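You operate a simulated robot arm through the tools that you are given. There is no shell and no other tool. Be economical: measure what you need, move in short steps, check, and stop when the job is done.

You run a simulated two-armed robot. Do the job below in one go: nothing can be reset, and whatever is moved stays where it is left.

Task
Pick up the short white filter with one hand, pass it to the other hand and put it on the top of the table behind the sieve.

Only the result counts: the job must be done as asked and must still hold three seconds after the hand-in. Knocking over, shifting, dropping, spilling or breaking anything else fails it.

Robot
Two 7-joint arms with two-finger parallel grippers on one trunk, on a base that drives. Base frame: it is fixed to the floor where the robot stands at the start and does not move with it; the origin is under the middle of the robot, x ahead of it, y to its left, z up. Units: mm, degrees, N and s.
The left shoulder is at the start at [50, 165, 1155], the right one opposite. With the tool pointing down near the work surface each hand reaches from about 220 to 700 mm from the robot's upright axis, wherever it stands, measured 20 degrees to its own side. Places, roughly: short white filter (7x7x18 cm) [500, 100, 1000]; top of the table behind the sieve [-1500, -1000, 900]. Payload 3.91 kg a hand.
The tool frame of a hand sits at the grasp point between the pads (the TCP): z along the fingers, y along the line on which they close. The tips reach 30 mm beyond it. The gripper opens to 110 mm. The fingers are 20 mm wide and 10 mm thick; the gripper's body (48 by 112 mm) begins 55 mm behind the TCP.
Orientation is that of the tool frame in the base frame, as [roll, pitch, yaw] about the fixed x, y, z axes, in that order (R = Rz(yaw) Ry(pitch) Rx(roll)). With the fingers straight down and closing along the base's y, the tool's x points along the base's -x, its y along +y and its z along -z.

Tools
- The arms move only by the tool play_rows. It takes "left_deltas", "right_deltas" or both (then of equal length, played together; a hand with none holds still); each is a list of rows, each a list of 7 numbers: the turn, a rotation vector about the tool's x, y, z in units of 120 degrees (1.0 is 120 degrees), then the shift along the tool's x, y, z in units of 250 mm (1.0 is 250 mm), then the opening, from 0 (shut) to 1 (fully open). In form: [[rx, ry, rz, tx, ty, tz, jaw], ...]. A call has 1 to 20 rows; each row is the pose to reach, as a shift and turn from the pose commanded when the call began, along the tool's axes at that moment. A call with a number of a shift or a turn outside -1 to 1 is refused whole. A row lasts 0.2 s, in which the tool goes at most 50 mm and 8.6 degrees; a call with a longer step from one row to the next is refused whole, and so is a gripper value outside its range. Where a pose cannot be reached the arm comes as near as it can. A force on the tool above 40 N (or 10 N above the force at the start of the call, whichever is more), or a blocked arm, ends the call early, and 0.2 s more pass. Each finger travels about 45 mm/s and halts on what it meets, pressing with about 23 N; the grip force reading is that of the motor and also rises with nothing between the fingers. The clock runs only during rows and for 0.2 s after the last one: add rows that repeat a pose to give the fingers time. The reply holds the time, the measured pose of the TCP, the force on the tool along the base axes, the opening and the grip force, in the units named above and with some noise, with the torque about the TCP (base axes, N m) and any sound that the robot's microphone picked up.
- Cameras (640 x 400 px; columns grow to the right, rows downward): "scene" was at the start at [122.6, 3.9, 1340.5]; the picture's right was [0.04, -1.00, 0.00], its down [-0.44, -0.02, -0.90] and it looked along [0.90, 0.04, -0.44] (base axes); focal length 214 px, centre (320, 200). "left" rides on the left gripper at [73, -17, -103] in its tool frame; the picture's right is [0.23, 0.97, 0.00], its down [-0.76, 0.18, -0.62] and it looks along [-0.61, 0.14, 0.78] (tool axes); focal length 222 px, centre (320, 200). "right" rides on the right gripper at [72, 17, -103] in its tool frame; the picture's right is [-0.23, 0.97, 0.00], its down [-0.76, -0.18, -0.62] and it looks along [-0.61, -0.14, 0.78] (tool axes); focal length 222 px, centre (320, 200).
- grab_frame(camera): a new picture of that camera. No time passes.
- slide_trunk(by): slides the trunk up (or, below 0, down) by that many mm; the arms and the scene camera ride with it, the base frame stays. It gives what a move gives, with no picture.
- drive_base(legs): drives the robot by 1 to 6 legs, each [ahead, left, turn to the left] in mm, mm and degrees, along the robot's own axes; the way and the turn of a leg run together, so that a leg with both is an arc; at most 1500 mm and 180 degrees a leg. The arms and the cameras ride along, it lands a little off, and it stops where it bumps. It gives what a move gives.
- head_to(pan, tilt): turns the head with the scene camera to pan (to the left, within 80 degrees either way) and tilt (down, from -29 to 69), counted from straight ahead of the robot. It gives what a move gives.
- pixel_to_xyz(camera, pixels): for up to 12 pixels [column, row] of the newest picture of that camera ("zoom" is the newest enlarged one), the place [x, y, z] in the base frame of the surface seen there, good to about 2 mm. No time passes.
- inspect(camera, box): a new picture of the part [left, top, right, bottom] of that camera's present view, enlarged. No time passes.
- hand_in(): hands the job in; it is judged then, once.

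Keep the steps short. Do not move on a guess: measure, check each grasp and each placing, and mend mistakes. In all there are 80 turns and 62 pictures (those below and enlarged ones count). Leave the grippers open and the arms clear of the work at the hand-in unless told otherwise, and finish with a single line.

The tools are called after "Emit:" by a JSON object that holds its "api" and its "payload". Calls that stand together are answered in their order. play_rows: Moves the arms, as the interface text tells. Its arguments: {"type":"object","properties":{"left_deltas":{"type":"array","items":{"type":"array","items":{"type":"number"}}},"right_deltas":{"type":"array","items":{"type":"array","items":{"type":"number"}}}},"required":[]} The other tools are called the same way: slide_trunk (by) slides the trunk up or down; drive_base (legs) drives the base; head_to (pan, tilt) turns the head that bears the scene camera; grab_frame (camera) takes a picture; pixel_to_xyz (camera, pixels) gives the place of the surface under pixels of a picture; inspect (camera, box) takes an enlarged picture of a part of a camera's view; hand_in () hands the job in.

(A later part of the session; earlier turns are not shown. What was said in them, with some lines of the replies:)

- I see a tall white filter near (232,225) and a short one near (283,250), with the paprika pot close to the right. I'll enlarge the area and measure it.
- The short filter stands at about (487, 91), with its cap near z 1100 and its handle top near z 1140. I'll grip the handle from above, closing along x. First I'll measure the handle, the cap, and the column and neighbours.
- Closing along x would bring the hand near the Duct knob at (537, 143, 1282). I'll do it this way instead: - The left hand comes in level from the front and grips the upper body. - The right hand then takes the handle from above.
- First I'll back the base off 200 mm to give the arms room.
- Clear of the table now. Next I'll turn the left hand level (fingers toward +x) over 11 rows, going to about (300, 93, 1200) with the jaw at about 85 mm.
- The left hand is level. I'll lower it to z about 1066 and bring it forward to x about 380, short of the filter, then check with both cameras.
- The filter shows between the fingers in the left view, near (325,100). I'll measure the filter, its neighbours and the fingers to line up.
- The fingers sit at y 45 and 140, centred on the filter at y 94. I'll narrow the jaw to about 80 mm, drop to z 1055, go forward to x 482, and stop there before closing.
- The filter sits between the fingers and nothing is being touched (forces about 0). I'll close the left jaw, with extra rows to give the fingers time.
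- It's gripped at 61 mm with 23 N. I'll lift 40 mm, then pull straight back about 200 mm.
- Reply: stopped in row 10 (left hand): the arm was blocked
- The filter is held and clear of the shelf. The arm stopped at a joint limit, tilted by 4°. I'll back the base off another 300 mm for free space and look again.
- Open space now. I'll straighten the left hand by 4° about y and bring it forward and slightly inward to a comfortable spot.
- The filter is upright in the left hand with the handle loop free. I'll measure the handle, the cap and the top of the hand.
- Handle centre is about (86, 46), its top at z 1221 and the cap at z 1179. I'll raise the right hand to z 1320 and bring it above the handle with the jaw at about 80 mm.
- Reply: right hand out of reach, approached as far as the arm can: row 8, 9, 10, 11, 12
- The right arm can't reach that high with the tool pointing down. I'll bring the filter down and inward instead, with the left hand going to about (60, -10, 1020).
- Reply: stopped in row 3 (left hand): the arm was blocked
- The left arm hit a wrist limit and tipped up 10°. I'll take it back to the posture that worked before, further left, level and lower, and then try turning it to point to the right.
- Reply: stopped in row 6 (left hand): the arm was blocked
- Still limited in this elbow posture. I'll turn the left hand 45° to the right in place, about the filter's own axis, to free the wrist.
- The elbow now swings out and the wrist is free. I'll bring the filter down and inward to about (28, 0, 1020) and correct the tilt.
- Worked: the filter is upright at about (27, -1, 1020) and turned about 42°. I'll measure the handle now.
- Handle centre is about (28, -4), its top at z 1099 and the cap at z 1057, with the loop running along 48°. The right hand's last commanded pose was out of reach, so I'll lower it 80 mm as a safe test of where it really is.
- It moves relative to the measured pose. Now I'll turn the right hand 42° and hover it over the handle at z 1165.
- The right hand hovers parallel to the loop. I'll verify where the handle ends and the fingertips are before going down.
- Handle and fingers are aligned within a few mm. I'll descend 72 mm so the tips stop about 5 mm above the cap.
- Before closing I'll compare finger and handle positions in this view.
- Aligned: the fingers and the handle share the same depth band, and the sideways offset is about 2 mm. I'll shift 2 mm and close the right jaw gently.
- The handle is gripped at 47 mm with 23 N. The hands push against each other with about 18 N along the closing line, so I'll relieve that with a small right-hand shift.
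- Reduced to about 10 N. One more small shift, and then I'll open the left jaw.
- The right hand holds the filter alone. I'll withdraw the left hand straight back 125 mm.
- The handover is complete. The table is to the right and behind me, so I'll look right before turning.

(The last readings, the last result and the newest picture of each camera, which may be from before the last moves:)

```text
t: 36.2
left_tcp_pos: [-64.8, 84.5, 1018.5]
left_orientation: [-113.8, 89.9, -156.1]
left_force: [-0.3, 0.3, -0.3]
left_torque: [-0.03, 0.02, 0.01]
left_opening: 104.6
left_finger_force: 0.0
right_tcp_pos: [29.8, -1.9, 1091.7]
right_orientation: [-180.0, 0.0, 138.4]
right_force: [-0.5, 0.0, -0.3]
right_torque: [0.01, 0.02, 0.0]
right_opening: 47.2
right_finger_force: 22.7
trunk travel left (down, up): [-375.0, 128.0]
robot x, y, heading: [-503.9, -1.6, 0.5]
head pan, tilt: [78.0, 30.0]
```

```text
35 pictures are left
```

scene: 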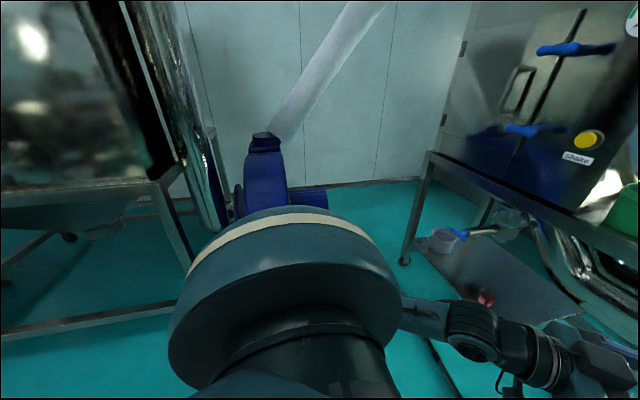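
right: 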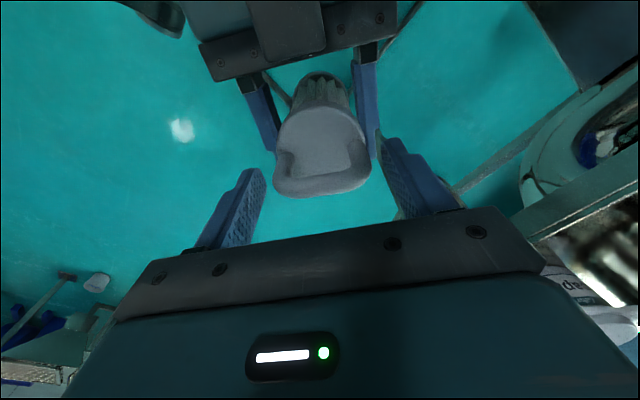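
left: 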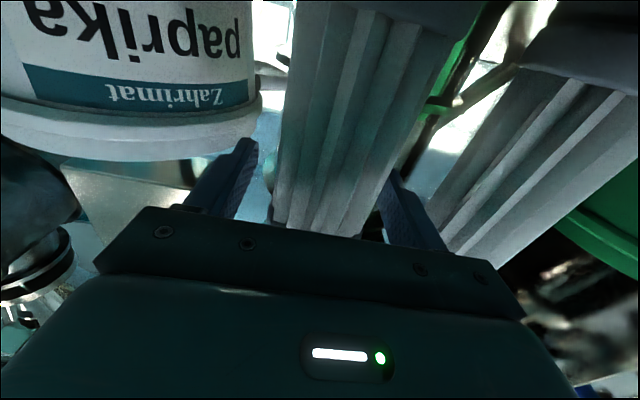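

The path to the right looks open for a turn. First I'll bring the right hand in and raise the trunk 110 mm so the filter clears table heights.

Emit:
{"api": "play_rows", "payload": {"right_deltas": [[0, 0, 0, 0.03, -0.08, -0.03, 0.1], [0, 0, 0, 0.06, -0.17, -0.06, 0.1], [0, 0, 0, 0.1, -0.26, -0.1, 0.1], [0, 0, 0, 0.14, -0.36, -0.1, 0.1], [0, 0, 0, 0.18, -0.46, -0.1, 0.1], [0, 0, 0, 0.2, -0.5, -0.1, 0.1], [0, 0, 0, 0.2, -0.5, -0.1, 0.1]]}}

Emit:
{"api": "slide_trunk", "payload": {"by": 110}}

Emit:
{"api": "head_to", "payload": {"pan": -78, "tilt": 35}}

Emit:
{"api": "grab_frame", "payload": {"camera": "scene"}}

```text
t: 37.8
left_tcp_pos: [-65.3, 84.6, 1019.3]
left_orientation: [-94.0, 89.9, -136.2]
left_force: [-0.1, 0.1, -0.4]
left_torque: [0.0, -0.03, 0.02]
left_opening: 104.5
left_finger_force: 0.0
right_tcp_pos: [-91.0, -63.4, 1118.8]
right_orientation: [180.0, 0.0, 138.3]
right_force: [-0.6, 0.5, -1.2]
right_torque: [0.0, -0.04, 0.02]
right_opening: 47.2
right_finger_force: 22.4
trunk travel left (down, up): [-375.0, 128.0]
robot x, y, heading: [-503.1, -5.7, 0.5]
head pan, tilt: [78.0, 30.0]
```

```text
t: 39.2
left_tcp_pos: [-64.7, 84.7, 1128.2]
left_orientation: [-110.9, 90.0, -153.3]
left_force: [0.0, 0.3, 0.0]
left_torque: [0.0, 0.03, -0.04]
left_opening: 104.4
left_finger_force: 0.0
right_tcp_pos: [-90.5, -61.6, 1228.9]
right_orientation: [180.0, 0.0, 138.2]
right_force: [-0.5, -0.3, -1.0]
right_torque: [-0.02, -0.01, 0.04]
right_opening: 46.9
right_finger_force: 22.5
trunk travel left (down, up): [-485.0, 18.0]
robot x, y, heading: [-502.9, -1.7, 0.5]
head pan, tilt: [78.0, 30.0]
```

```text
t: 41.6
left_tcp_pos: [-65.6, 84.3, 1128.7]
left_orientation: [-103.5, 90.0, -145.9]
left_force: [0.8, 0.3, 0.0]
left_torque: [0.03, 0.02, 0.0]
left_opening: 104.5
left_finger_force: 0.1
right_tcp_pos: [-89.9, -62.7, 1229.2]
right_orientation: [-180.0, 0.1, 138.3]
right_force: [-0.9, 0.8, -1.9]
right_torque: [-0.01, 0.03, -0.01]
right_opening: 47.3
right_finger_force: 23.3
trunk travel left (down, up): [-485.0, 18.0]
robot x, y, heading: [-498.8, -2.4, 0.2]
head pan, tilt: [-78.0, 35.0]
```

```text
34 pictures are left
```

scene: 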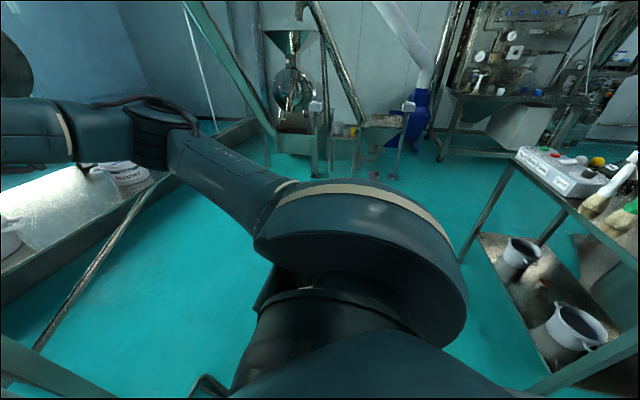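

A table with boxes and brushes stands to the right and behind. I'll measure its near corner and edges for clearance.

Emit:
{"api": "pixel_to_xyz", "payload": {"camera": "scene", "pixels": [[512, 160], [570, 208], [630, 260], [550, 182], [600, 205], [625, 170], [615, 340], [20, 385], [480, 245], [560, 390]]}}

```text
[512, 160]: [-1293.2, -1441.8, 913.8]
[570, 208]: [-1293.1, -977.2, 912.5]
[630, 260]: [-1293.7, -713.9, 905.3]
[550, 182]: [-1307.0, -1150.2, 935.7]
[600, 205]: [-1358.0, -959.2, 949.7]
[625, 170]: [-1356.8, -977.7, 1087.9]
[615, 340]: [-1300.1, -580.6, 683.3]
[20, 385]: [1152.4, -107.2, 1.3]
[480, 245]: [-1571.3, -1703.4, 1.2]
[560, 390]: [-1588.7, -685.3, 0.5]
```

The table's front edge is at x = -1293, running y -580 to -1440, with its top at about z 912. I'll turn right 90° in place and look ahead.

Emit:
{"api": "drive_base", "payload": {"legs": [[0, 0, -90]]}}

Emit:
{"api": "head_to", "payload": {"pan": -45, "tilt": 25}}

Emit:
{"api": "grab_frame", "payload": {"camera": "scene"}}

```text
t: 45.8
left_tcp_pos: [-415.4, -439.5, 1128.2]
left_orientation: [89.6, 90.0, -42.5]
left_force: [0.5, 0.6, 0.2]
left_torque: [0.01, 0.0, -0.04]
left_opening: 104.4
left_finger_force: 0.1
right_tcp_pos: [-560.8, -414.3, 1229.0]
right_orientation: [-180.0, 0.0, 48.5]
right_force: [-0.8, -0.2, -0.9]
right_torque: [-0.01, 0.01, 0.0]
right_opening: 47.3
right_finger_force: 23.3
trunk travel left (down, up): [-485.0, 18.0]
robot x, y, heading: [-498.9, -2.7, -89.3]
head pan, tilt: [-78.0, 35.0]
```

```text
t: 46.8
left_tcp_pos: [-414.6, -439.4, 1127.6]
left_orientation: [-117.8, 90.0, 110.1]
left_force: [-0.7, 0.6, -0.5]
left_torque: [-0.02, 0.01, -0.01]
left_opening: 104.7
left_finger_force: 0.0
right_tcp_pos: [-560.3, -413.8, 1229.0]
right_orientation: [-180.0, 0.0, 48.5]
right_force: [0.8, 0.4, -1.2]
right_torque: [0.01, 0.04, 0.0]
right_opening: 47.3
right_finger_force: 23.2
trunk travel left (down, up): [-485.0, 18.0]
robot x, y, heading: [-501.9, -4.7, -89.3]
head pan, tilt: [-45.0, 25.0]
```

```text
33 pictures are left
```

scene: 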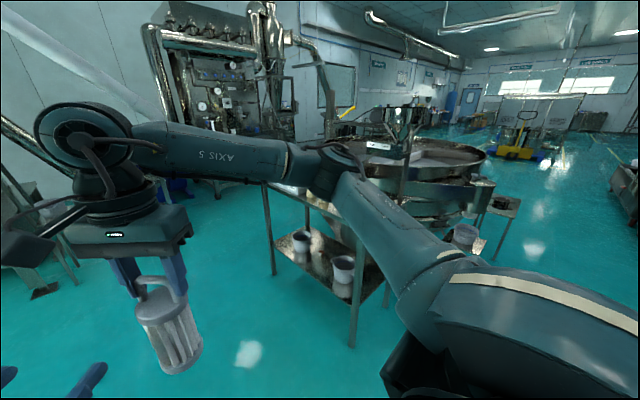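

I see a large round sieve at (430,160) beyond the table, and another small table at (490,205). I'll measure these to tell which table is meant.

Emit:
{"api": "pixel_to_xyz", "payload": {"camera": "scene", "pixels": [[430, 155], [480, 155], [395, 175], [500, 205], [515, 203], [300, 185], [380, 147], [345, 235], [475, 185], [300, 215]]}}

Emit:
{"api": "inspect", "payload": {"camera": "scene", "box": [240, 80, 560, 280]}}

```text
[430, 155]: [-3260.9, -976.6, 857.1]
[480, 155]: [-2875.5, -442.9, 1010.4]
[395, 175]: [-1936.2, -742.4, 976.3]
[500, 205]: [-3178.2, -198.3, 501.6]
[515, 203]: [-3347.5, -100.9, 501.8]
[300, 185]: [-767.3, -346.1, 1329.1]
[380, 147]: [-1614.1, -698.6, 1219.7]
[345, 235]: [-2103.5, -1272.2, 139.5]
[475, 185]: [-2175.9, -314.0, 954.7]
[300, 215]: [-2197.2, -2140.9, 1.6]
```

```text
2.00 times, centred on (400, 180) of scene
```

zoom: 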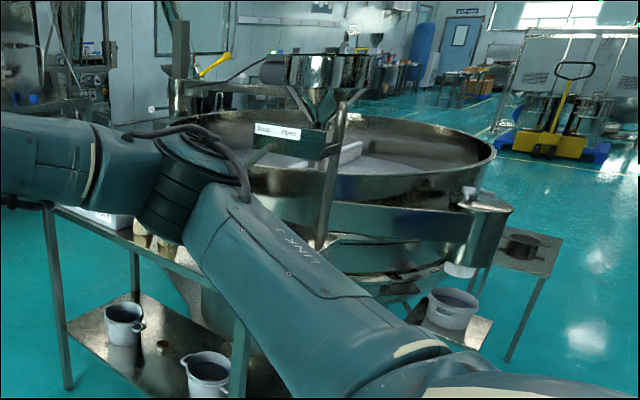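

The coordinates match the near table (front edge x -1293, top z about 912). The round sieve stands on its far side, so the near table is the one meant. I'll drive ahead 850 mm alongside it and look at its top.

Emit:
{"api": "drive_base", "payload": {"legs": [[850, 0, 0]]}}

Emit:
{"api": "drive_base", "payload": {"legs": [[0, 0, -45]]}}

Emit:
{"api": "head_to", "payload": {"pan": -30, "tilt": 28}}

Emit:
{"api": "grab_frame", "payload": {"camera": "scene"}}

```text
t: 51.4
left_tcp_pos: [-404.7, -1301.4, 1128.6]
left_orientation: [59.3, 89.9, -72.6]
left_force: [0.3, -1.1, 0.7]
left_torque: [0.02, 0.01, 0.02]
left_opening: 104.4
left_finger_force: 0.1
right_tcp_pos: [-553.1, -1277.2, 1227.4]
right_orientation: [-180.0, 0.1, 48.5]
right_force: [-1.2, -0.2, -1.1]
right_torque: [0.02, 0.0, -0.01]
right_opening: 47.3
right_finger_force: 22.9
trunk travel left (down, up): [-485.0, 18.0]
robot x, y, heading: [-495.6, -862.7, -89.4]
head pan, tilt: [-45.0, 25.0]
```

```text
t: 53.9
left_tcp_pos: [-743.6, -1234.3, 1130.0]
left_orientation: [156.7, 90.0, -20.8]
left_force: [-0.3, -0.1, 0.4]
left_torque: [-0.01, -0.02, -0.04]
left_opening: 104.3
left_finger_force: 0.0
right_tcp_pos: [-828.0, -1112.5, 1227.6]
right_orientation: [180.0, 0.0, 3.1]
right_force: [-0.3, 0.6, -1.8]
right_torque: [-0.04, 0.0, -0.01]
right_opening: 47.2
right_finger_force: 22.8
trunk travel left (down, up): [-485.0, 18.0]
robot x, y, heading: [-496.2, -869.2, -135.2]
head pan, tilt: [-45.0, 25.0]
```

```text
t: 54.6
left_tcp_pos: [-743.9, -1234.7, 1128.3]
left_orientation: [-161.7, 90.0, 20.8]
left_force: [0.2, 0.3, 0.9]
left_torque: [-0.01, -0.02, 0.0]
left_opening: 104.5
left_finger_force: 0.0
right_tcp_pos: [-828.5, -1111.2, 1228.1]
right_orientation: [180.0, 0.0, 3.2]
right_force: [0.1, 0.6, -1.6]
right_torque: [0.0, 0.03, 0.01]
right_opening: 47.1
right_finger_force: 23.2
trunk travel left (down, up): [-485.0, 18.0]
robot x, y, heading: [-497.1, -864.9, -135.0]
head pan, tilt: [-30.0, 28.0]
```

```text
31 pictures are left
```

scene: 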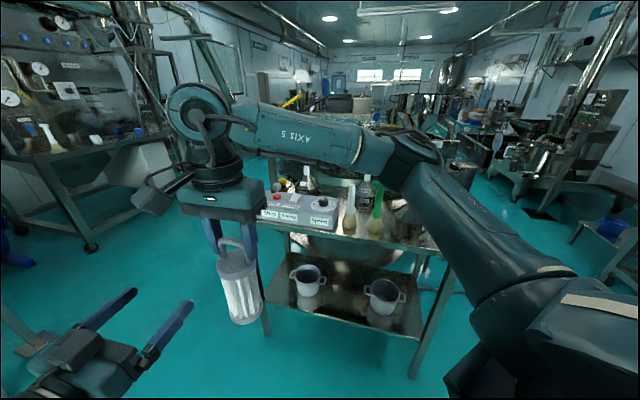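

The table top holds a control box at left, bottles, and two brushes; the right end is hidden by my arm. I'll turn another 45° to face it squarely.

Emit:
{"api": "drive_base", "payload": {"legs": [[0, 0, -45]]}}

Emit:
{"api": "head_to", "payload": {"pan": 0, "tilt": 25}}

Emit:
{"api": "grab_frame", "payload": {"camera": "scene"}}

```text
t: 57.1
left_tcp_pos: [-931.3, -952.1, 1128.2]
left_orientation: [-73.0, 89.9, 64.9]
left_force: [0.1, -0.9, -0.2]
left_torque: [0.0, 0.02, 0.01]
left_opening: 104.4
left_finger_force: 0.0
right_tcp_pos: [-906.5, -806.4, 1229.1]
right_orientation: [-180.0, -0.1, -41.4]
right_force: [0.1, 0.1, -1.6]
right_torque: [0.03, 0.02, -0.01]
right_opening: 47.2
right_finger_force: 23.3
trunk travel left (down, up): [-485.0, 18.0]
robot x, y, heading: [-492.1, -864.9, -179.7]
head pan, tilt: [-30.0, 28.0]
```

```text
t: 58.0
left_tcp_pos: [-930.9, -952.8, 1128.4]
left_orientation: [118.5, 90.0, -103.4]
left_force: [0.8, 0.7, -0.3]
left_torque: [-0.02, 0.02, -0.01]
left_opening: 104.5
left_finger_force: 0.1
right_tcp_pos: [-906.4, -807.2, 1227.8]
right_orientation: [-180.0, 0.0, -41.4]
right_force: [0.3, -0.5, -2.0]
right_torque: [-0.01, 0.0, 0.0]
right_opening: 47.0
right_finger_force: 23.2
trunk travel left (down, up): [-485.0, 18.0]
robot x, y, heading: [-492.0, -865.8, -179.5]
head pan, tilt: [0.0, 25.0]
```

```text
30 pictures are left
```

scene: 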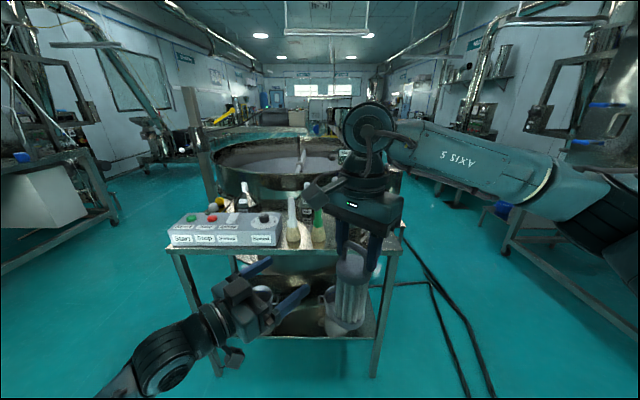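

I'm facing the table with the sieve directly beyond it. I'll zoom in on the top to find free space.

Emit:
{"api": "inspect", "payload": {"camera": "scene", "box": [150, 150, 430, 325]}}

Emit:
{"api": "pixel_to_xyz", "payload": {"camera": "scene", "pixels": [[175, 247], [280, 245], [395, 245], [392, 230], [320, 245], [293, 238], [318, 240], [225, 205], [270, 215], [330, 215], [240, 200], [335, 240]]}}

```text
2.29 times, centred on (290, 238) of scene
```

zoom: 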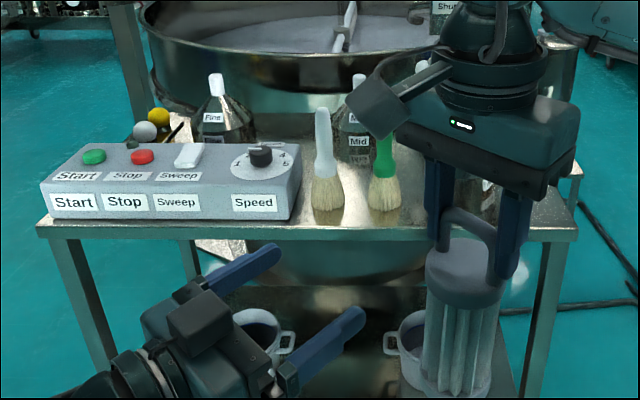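

```text
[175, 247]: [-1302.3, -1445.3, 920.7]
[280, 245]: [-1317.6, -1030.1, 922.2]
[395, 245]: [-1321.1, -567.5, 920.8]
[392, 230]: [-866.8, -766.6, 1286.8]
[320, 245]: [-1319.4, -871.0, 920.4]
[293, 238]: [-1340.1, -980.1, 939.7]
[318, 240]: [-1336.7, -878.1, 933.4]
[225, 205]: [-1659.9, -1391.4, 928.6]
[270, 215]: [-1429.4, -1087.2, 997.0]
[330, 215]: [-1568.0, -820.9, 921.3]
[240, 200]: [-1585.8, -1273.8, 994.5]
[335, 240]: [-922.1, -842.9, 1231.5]
```

The control box and brushes fill the left and middle, with "Fine" and "Mid" bottles behind. The right end, y -570 to -800, is hidden by the held filter, so I'll move the right hand 200 mm to the right to see it.

Emit:
{"api": "play_rows", "payload": {"right_deltas": [[0, 0, 0, -0.09, -0.1, 0, 0.1], [0, 0, 0, -0.18, -0.2, 0, 0.1], [0, 0, 0, -0.27, -0.3, 0, 0.1], [0, 0, 0, -0.36, -0.4, 0, 0.1], [0, 0, 0, -0.45, -0.5, 0, 0.1], [0, 0, 0, -0.53, -0.6, 0, 0.1], [0, 0, 0, -0.53, -0.6, 0, 0.1]]}}

Emit:
{"api": "inspect", "payload": {"camera": "scene", "box": [260, 150, 460, 275]}}

```text
t: 59.6
left_tcp_pos: [-931.4, -954.3, 1129.3]
left_orientation: [108.7, 90.0, -113.3]
left_force: [-0.5, 0.2, 0.0]
left_torque: [-0.01, 0.0, 0.0]
left_opening: 104.6
left_finger_force: 0.2
right_tcp_pos: [-907.6, -607.4, 1227.9]
right_orientation: [-179.9, -0.1, -41.4]
right_force: [-0.2, 0.0, -1.3]
right_torque: [0.05, 0.03, 0.0]
right_opening: 46.9
right_finger_force: 23.5
trunk travel left (down, up): [-485.0, 18.0]
robot x, y, heading: [-494.2, -867.5, -179.4]
head pan, tilt: [0.0, 25.0]
```

```text
3.20 times, centred on (360, 212) of scene
```

zoom: 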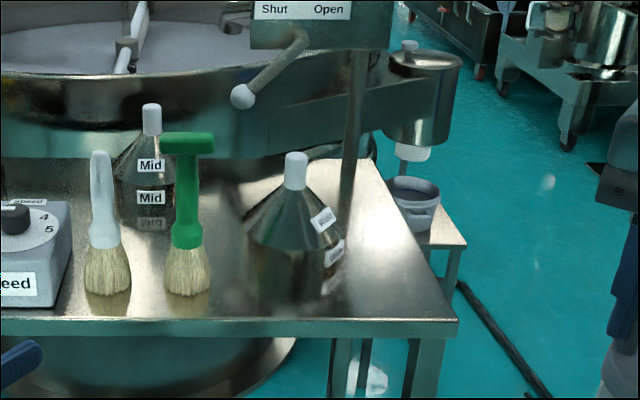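

There's a third conical bottle near (295,230) of the zoom. The front-right corner around (390,285) is clear. I'll measure it.

Emit:
{"api": "pixel_to_xyz", "payload": {"camera": "zoom", "pixels": [[385, 290], [455, 322], [390, 230], [425, 290], [350, 310], [270, 290], [340, 290], [245, 250], [330, 270], [295, 155], [210, 290], [355, 240]]}}

```text
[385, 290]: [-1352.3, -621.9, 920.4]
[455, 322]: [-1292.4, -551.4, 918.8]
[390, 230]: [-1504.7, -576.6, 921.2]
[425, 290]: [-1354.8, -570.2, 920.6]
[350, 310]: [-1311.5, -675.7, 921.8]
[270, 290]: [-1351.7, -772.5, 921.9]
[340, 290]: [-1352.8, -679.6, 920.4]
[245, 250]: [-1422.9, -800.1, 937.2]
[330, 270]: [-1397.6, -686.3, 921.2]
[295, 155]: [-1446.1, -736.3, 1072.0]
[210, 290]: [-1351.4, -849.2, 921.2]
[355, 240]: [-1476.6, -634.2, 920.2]
```

The table top is at z 921 and the bottle centre is near (-1446, -736). A free spot is (-1358, -615), with about 45 mm of clearance. I'll check the lever and pole behind, and draw the left hand back before driving in.

Emit:
{"api": "pixel_to_xyz", "payload": {"camera": "zoom", "pixels": [[355, 130], [348, 200], [242, 96], [320, 30], [425, 100], [418, 150], [385, 30]]}}

Emit:
{"api": "play_rows", "payload": {"left_deltas": [[0, 0, 0, -0.03, 0, -0.1, 0.95], [0, 0, 0, -0.06, 0, -0.2, 0.95], [0, 0, 0, -0.1, 0, -0.3, 0.95], [0, 0, 0, -0.1, 0, -0.3, 0.95]]}}

```text
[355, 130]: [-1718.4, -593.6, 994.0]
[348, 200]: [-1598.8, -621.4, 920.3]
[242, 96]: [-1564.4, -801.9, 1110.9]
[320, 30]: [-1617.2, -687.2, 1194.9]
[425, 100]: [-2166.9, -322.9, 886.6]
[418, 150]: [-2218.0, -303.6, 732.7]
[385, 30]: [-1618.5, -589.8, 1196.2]
```

```text
t: 60.6
left_tcp_pos: [-877.7, -1003.1, 1153.7]
left_orientation: [-4.7, 89.9, 133.1]
left_force: [-0.2, 0.3, -0.6]
left_torque: [0.01, 0.0, -0.01]
left_opening: 104.4
left_finger_force: 0.1
right_tcp_pos: [-908.2, -606.6, 1228.0]
right_orientation: [180.0, 0.0, -41.4]
right_force: [-0.1, 0.3, -1.3]
right_torque: [0.0, -0.01, 0.0]
right_opening: 47.2
right_finger_force: 23.0
trunk travel left (down, up): [-485.0, 18.0]
robot x, y, heading: [-496.7, -864.7, -179.2]
head pan, tilt: [0.0, 25.0]
```

The lever and panel are at x = -1564 or beyond, well clear. I'll drive ahead 350 mm and 60 mm to the right.

Emit:
{"api": "drive_base", "payload": {"legs": [[350, -60, 0]]}}

Emit:
{"api": "head_to", "payload": {"pan": -15, "tilt": 35}}

Emit:
{"api": "grab_frame", "payload": {"camera": "scene"}}

```text
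t: 62.9
left_tcp_pos: [-1225.4, -941.1, 1154.8]
left_orientation: [-17.6, 90.0, 119.9]
left_force: [-0.3, -0.6, 0.3]
left_torque: [0.02, -0.03, 0.0]
left_opening: 104.2
left_finger_force: 0.1
right_tcp_pos: [-1251.0, -545.4, 1227.8]
right_orientation: [180.0, 0.0, -41.8]
right_force: [0.6, 0.0, -1.4]
right_torque: [0.02, -0.02, 0.0]
right_opening: 47.2
right_finger_force: 23.0
trunk travel left (down, up): [-485.0, 18.0]
robot x, y, heading: [-841.3, -808.7, -179.8]
head pan, tilt: [0.0, 25.0]
```

```text
t: 63.7
left_tcp_pos: [-1224.2, -941.6, 1153.8]
left_orientation: [-1.1, 89.9, 136.3]
left_force: [-0.1, 0.2, 0.5]
left_torque: [-0.04, 0.01, -0.03]
left_opening: 104.6
left_finger_force: 0.1
right_tcp_pos: [-1251.8, -545.9, 1228.3]
right_orientation: [-179.9, 0.0, -41.8]
right_force: [-0.2, -0.2, -1.5]
right_torque: [0.01, 0.0, 0.02]
right_opening: 47.4
right_finger_force: 23.3
trunk travel left (down, up): [-485.0, 18.0]
robot x, y, heading: [-839.0, -806.6, -179.8]
head pan, tilt: [-15.0, 35.0]
```

```text
27 pictures are left
```

scene: 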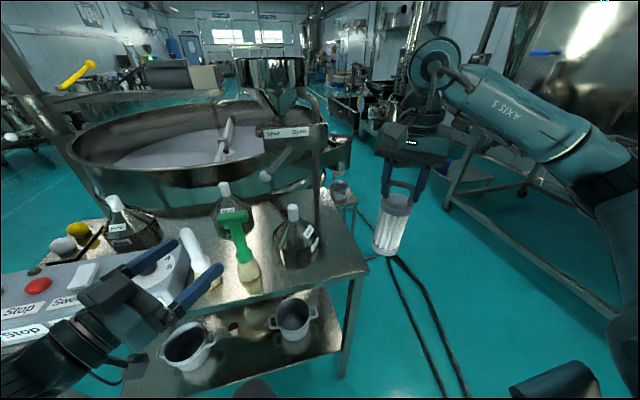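

I now have a clear view of the table's right end. I'll re-measure the free spot, the bottle and the bottom of the held filter.

Emit:
{"api": "inspect", "payload": {"camera": "scene", "box": [220, 170, 420, 295]}}

Emit:
{"api": "pixel_to_xyz", "payload": {"camera": "scene", "pixels": [[340, 262], [366, 270], [325, 255], [316, 245], [275, 245], [297, 268], [293, 210], [388, 250], [405, 205], [345, 245], [388, 256], [330, 270]]}}

```text
3.20 times, centred on (320, 232) of scene
```

zoom: 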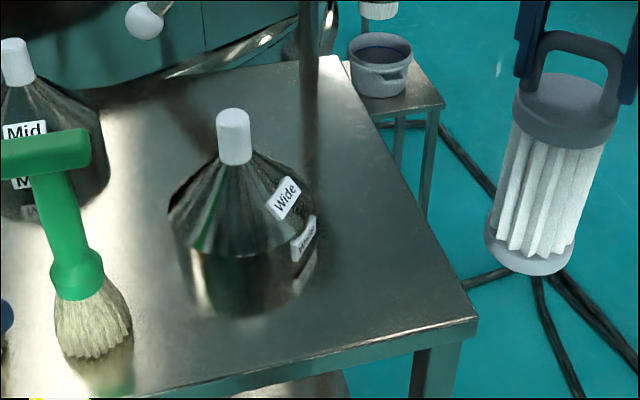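

```text
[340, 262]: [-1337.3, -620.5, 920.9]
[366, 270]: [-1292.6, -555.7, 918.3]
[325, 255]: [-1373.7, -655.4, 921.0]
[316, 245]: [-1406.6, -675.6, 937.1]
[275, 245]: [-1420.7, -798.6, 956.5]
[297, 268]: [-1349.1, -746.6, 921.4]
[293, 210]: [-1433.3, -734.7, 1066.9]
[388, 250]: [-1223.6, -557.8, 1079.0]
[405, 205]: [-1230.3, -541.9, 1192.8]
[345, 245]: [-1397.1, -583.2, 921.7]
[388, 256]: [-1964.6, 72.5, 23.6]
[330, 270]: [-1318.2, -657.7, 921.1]
```

The grip sits about 167 mm above the filter's bottom, so it should rest at TCP z of about 1088. I'll go over (-1360, -618) at this height, then lower to z 1128, about 40 mm above the table.

Emit:
{"api": "play_rows", "payload": {"right_deltas": [[0, 0, 0, -0.03, 0.1, 0, 0.1], [0, 0, 0, -0.06, 0.2, 0, 0.1], [0, 0, 0, -0.08, 0.3, 0, 0.1], [0, 0, 0, -0.105, 0.4, 0, 0.1], [0, 0, 0, -0.13, 0.503, 0, 0.1], [0, 0, 0, -0.13, 0.503, 0.1, 0.1], [0, 0, 0, -0.13, 0.503, 0.2, 0.1], [0, 0, 0, -0.13, 0.503, 0.3, 0.1], [0, 0, 0, -0.13, 0.503, 0.4, 0.1], [0, 0, 0, -0.13, 0.503, 0.4, 0.1]]}}

Emit:
{"api": "inspect", "payload": {"camera": "scene", "box": [220, 150, 420, 275]}}

```text
t: 65.9
left_tcp_pos: [-1222.8, -941.8, 1154.6]
left_orientation: [-0.6, 89.9, 137.2]
left_force: [0.5, 0.2, 0.4]
left_torque: [0.01, 0.0, 0.01]
left_opening: 104.4
left_finger_force: 0.0
right_tcp_pos: [-1360.9, -618.1, 1126.1]
right_orientation: [-180.0, -0.1, -41.8]
right_force: [-0.4, 0.1, -0.7]
right_torque: [0.01, 0.02, -0.01]
right_opening: 47.5
right_finger_force: 23.0
trunk travel left (down, up): [-485.0, 18.0]
robot x, y, heading: [-839.8, -806.2, -179.8]
head pan, tilt: [-15.0, 35.0]
```

```text
3.20 times, centred on (320, 212) of scene
```

zoom: 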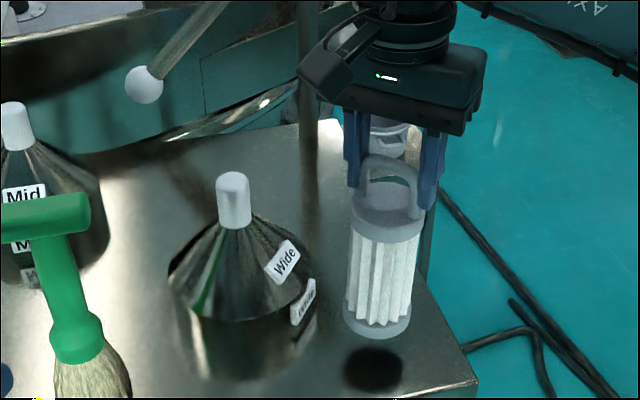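

The filter hangs upright above the clear corner. I'll measure its bottom rim, the table below it and the gap to the bottle.

Emit:
{"api": "pixel_to_xyz", "payload": {"camera": "zoom", "pixels": [[375, 333], [350, 322], [405, 328], [373, 372], [385, 220], [355, 230], [418, 235], [315, 330], [440, 340]]}}

```text
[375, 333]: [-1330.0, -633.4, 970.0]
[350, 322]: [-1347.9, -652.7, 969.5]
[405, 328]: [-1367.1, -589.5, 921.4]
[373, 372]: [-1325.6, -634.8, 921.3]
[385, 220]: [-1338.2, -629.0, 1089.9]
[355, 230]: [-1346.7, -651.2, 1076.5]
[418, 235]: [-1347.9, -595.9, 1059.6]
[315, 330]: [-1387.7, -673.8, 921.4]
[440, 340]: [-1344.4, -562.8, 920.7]
```

It's upright, with the bottom at about z 961 and 40 mm to go. I'll lower 34 mm first.

Emit:
{"api": "play_rows", "payload": {"right_deltas": [[0, 0, 0, 0, 0, 0.05, 0.1], [0, 0, 0, 0, 0, 0.1, 0.1], [0, 0, 0, 0, 0, 0.136, 0.1], [0, 0, 0, 0, 0, 0.136, 0.1]]}}

Emit:
{"api": "inspect", "payload": {"camera": "scene", "box": [290, 180, 390, 275]}}

```text
t: 66.9
left_tcp_pos: [-1225.2, -941.6, 1154.5]
left_orientation: [-0.8, 90.0, 136.7]
left_force: [-0.6, -0.2, -0.4]
left_torque: [0.0, 0.02, 0.01]
left_opening: 104.5
left_finger_force: 0.0
right_tcp_pos: [-1360.0, -618.8, 1093.8]
right_orientation: [180.0, 0.0, -41.6]
right_force: [-0.1, 0.0, -1.7]
right_torque: [0.01, 0.0, -0.02]
right_opening: 47.0
right_finger_force: 23.2
trunk travel left (down, up): [-485.0, 18.0]
robot x, y, heading: [-840.9, -809.1, -179.8]
head pan, tilt: [-15.0, 35.0]
```

```text
4.21 times, centred on (340, 228) of scene
```

zoom: 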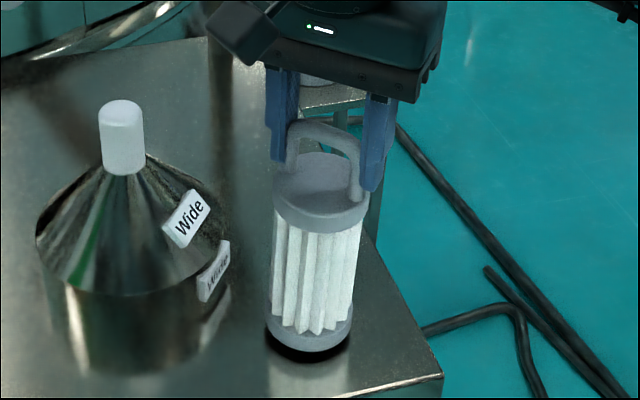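

Just a few mm above the surface. I'll lower in 1 mm steps until the force shows contact.

Emit:
{"api": "play_rows", "payload": {"right_deltas": [[0, 0, 0, 0, 0, 0.006, 0.1], [0, 0, 0, 0, 0, 0.012, 0.1], [0, 0, 0, 0, 0, 0.018, 0.1], [0, 0, 0, 0, 0, 0.024, 0.1], [0, 0, 0, 0, 0, 0.024, 0.1]]}}

```text
t: 68.1
left_tcp_pos: [-1223.9, -941.8, 1154.0]
left_orientation: [-1.2, 89.8, 136.3]
left_force: [0.3, -0.4, 0.5]
left_torque: [0.0, -0.02, 0.04]
left_opening: 104.5
left_finger_force: 0.0
right_tcp_pos: [-1359.8, -618.4, 1087.1]
right_orientation: [180.0, 0.0, -41.7]
right_force: [-0.7, 0.4, -1.7]
right_torque: [0.01, -0.01, -0.02]
right_opening: 47.2
right_finger_force: 22.7
trunk travel left (down, up): [-485.0, 18.0]
robot x, y, heading: [-838.5, -805.8, -179.8]
head pan, tilt: [-15.0, 35.0]
```

No contact yet. I'll lower 3 mm more.

Emit:
{"api": "play_rows", "payload": {"right_deltas": [[0, 0, 0, 0, 0, 0.004, 0.1], [0, 0, 0, 0, 0, 0.008, 0.1], [0, 0, 0, 0, 0, 0.012, 0.1], [0, 0, 0, 0, 0, 0.012, 0.1]]}}

```text
t: 69.1
left_tcp_pos: [-1223.7, -942.7, 1154.2]
left_orientation: [7.2, 89.9, 144.7]
left_force: [0.1, 0.1, -0.7]
left_torque: [-0.03, 0.01, -0.04]
left_opening: 104.6
left_finger_force: 0.1
right_tcp_pos: [-1359.6, -618.6, 1087.2]
right_orientation: [179.8, 0.1, -41.8]
right_force: [-0.6, -0.3, 13.8]
right_torque: [0.22, -0.07, 0.03]
right_opening: 47.0
right_finger_force: 22.8
trunk travel left (down, up): [-485.0, 18.0]
robot x, y, heading: [-840.4, -806.3, -179.8]
head pan, tilt: [-15.0, 35.0]
```

Contact: 14 N upward. I'll ease up 2 mm and open the jaw slowly.

Emit:
{"api": "play_rows", "payload": {"right_deltas": [[0, 0, 0, 0, 0, -0.008, 0.1], [0, 0, 0, 0, 0, -0.008, 0.45], [0, 0, 0, 0, 0, -0.008, 0.5], [0, 0, 0, 0, 0, -0.008, 0.6], [0, 0, 0, 0, 0, -0.008, 0.7], [0, 0, 0, 0, 0, -0.008, 0.75], [0, 0, 0, 0, 0, -0.008, 0.75]]}}

Emit:
{"api": "inspect", "payload": {"camera": "scene", "box": [290, 180, 390, 275]}}

```text
t: 70.7
left_tcp_pos: [-1224.1, -941.6, 1154.0]
left_orientation: [1.0, 90.0, 138.6]
left_force: [-0.4, 0.4, -0.7]
left_torque: [0.01, 0.0, -0.02]
left_opening: 104.7
left_finger_force: 0.1
right_tcp_pos: [-1359.1, -617.5, 1086.4]
right_orientation: [180.0, 0.0, -41.8]
right_force: [0.3, -0.8, 0.4]
right_torque: [0.0, 0.04, 0.0]
right_opening: 82.5
right_finger_force: 0.0
trunk travel left (down, up): [-485.0, 18.0]
robot x, y, heading: [-837.4, -808.7, -180.0]
head pan, tilt: [-15.0, 35.0]
```

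```text
4.21 times, centred on (340, 228) of scene
```

zoom: 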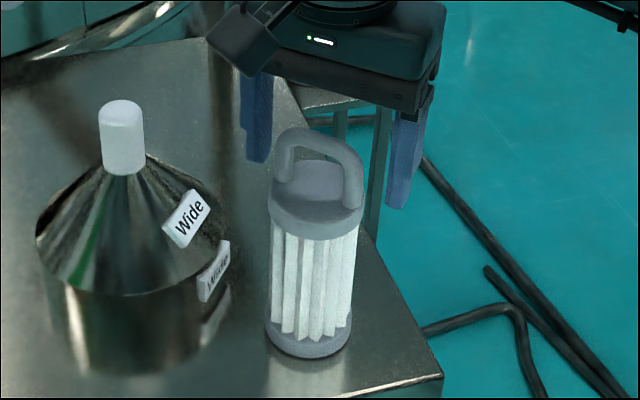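

The filter stands on its own and the fingers are clear on both sides. I'll raise the right hand straight up 130 mm.

Emit:
{"api": "play_rows", "payload": {"right_deltas": [[0, 0, 0, 0, 0, -0.06, 0.75], [0, 0, 0, 0, 0, -0.14, 0.75], [0, 0, 0, 0, 0, -0.26, 0.75], [0, 0, 0, 0, 0, -0.38, 0.75], [0, 0, 0, 0, 0, -0.5, 0.75], [0, 0, 0, 0, 0, -0.52, 0.75], [0, 0, 0, 0, 0, -0.52, 0.9]]}}

Emit:
{"api": "drive_base", "payload": {"legs": [[-250, 0, 0]]}}

Emit:
{"api": "head_to", "payload": {"pan": -5, "tilt": 25}}

Emit:
{"api": "grab_frame", "payload": {"camera": "scene"}}

```text
t: 72.3
left_tcp_pos: [-1223.6, -941.2, 1154.6]
left_orientation: [1.2, 89.9, 138.7]
left_force: [-0.3, 0.3, 0.2]
left_torque: [0.03, 0.02, 0.01]
left_opening: 104.7
left_finger_force: 0.1
right_tcp_pos: [-1358.3, -620.2, 1215.5]
right_orientation: [180.0, 0.0, -41.7]
right_force: [-0.5, 0.1, 0.3]
right_torque: [-0.01, 0.01, 0.0]
right_opening: 99.0
right_finger_force: 0.0
trunk travel left (down, up): [-485.0, 18.0]
robot x, y, heading: [-837.9, -805.6, -179.9]
head pan, tilt: [-15.0, 35.0]
```

```text
t: 74.1
left_tcp_pos: [-972.6, -940.1, 1154.3]
left_orientation: [13.8, 89.9, 151.5]
left_force: [0.1, -0.2, 0.0]
left_torque: [0.02, -0.02, -0.02]
left_opening: 104.6
left_finger_force: 0.1
right_tcp_pos: [-1108.6, -618.2, 1216.9]
right_orientation: [180.0, -0.1, -41.8]
right_force: [0.4, -0.4, 0.1]
right_torque: [0.0, 0.05, 0.03]
right_opening: 99.1
right_finger_force: 0.1
trunk travel left (down, up): [-485.0, 18.0]
robot x, y, heading: [-588.7, -805.0, -179.5]
head pan, tilt: [-15.0, 35.0]
```

```text
t: 74.8
left_tcp_pos: [-974.4, -940.8, 1153.6]
left_orientation: [-2.8, 89.8, 134.8]
left_force: [-0.1, 0.3, -0.4]
left_torque: [-0.02, -0.02, -0.01]
left_opening: 104.5
left_finger_force: 0.1
right_tcp_pos: [-1109.5, -617.9, 1216.7]
right_orientation: [-179.9, 0.0, -41.7]
right_force: [0.4, 1.1, -0.6]
right_torque: [0.0, 0.0, 0.0]
right_opening: 99.3
right_finger_force: 0.0
trunk travel left (down, up): [-485.0, 18.0]
robot x, y, heading: [-593.1, -806.1, -179.7]
head pan, tilt: [-5.0, 25.0]
```

```text
22 pictures are left
```

scene: 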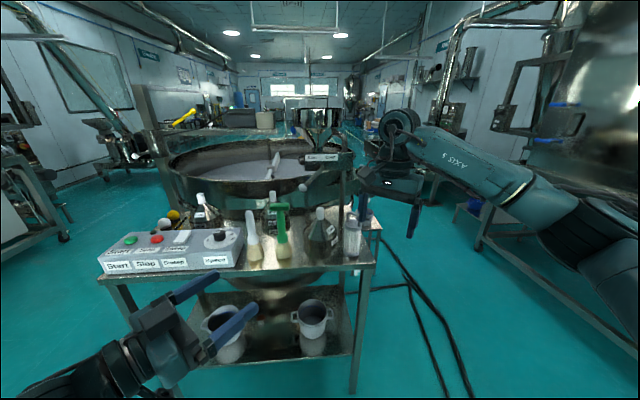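

The filter stands upright on the table's right front corner, nothing else was shifted, both jaws are open and the arms are clear. I'll hand in.

Emit:
{"api": "hand_in", "payload": {}}

```text
The job is handed in.
```

The short white filter was picked up with the left hand, passed to the right, and now stands upright on the right front corner of the table by the sieve, with both grippers open and clear; I saw nothing else disturbed.
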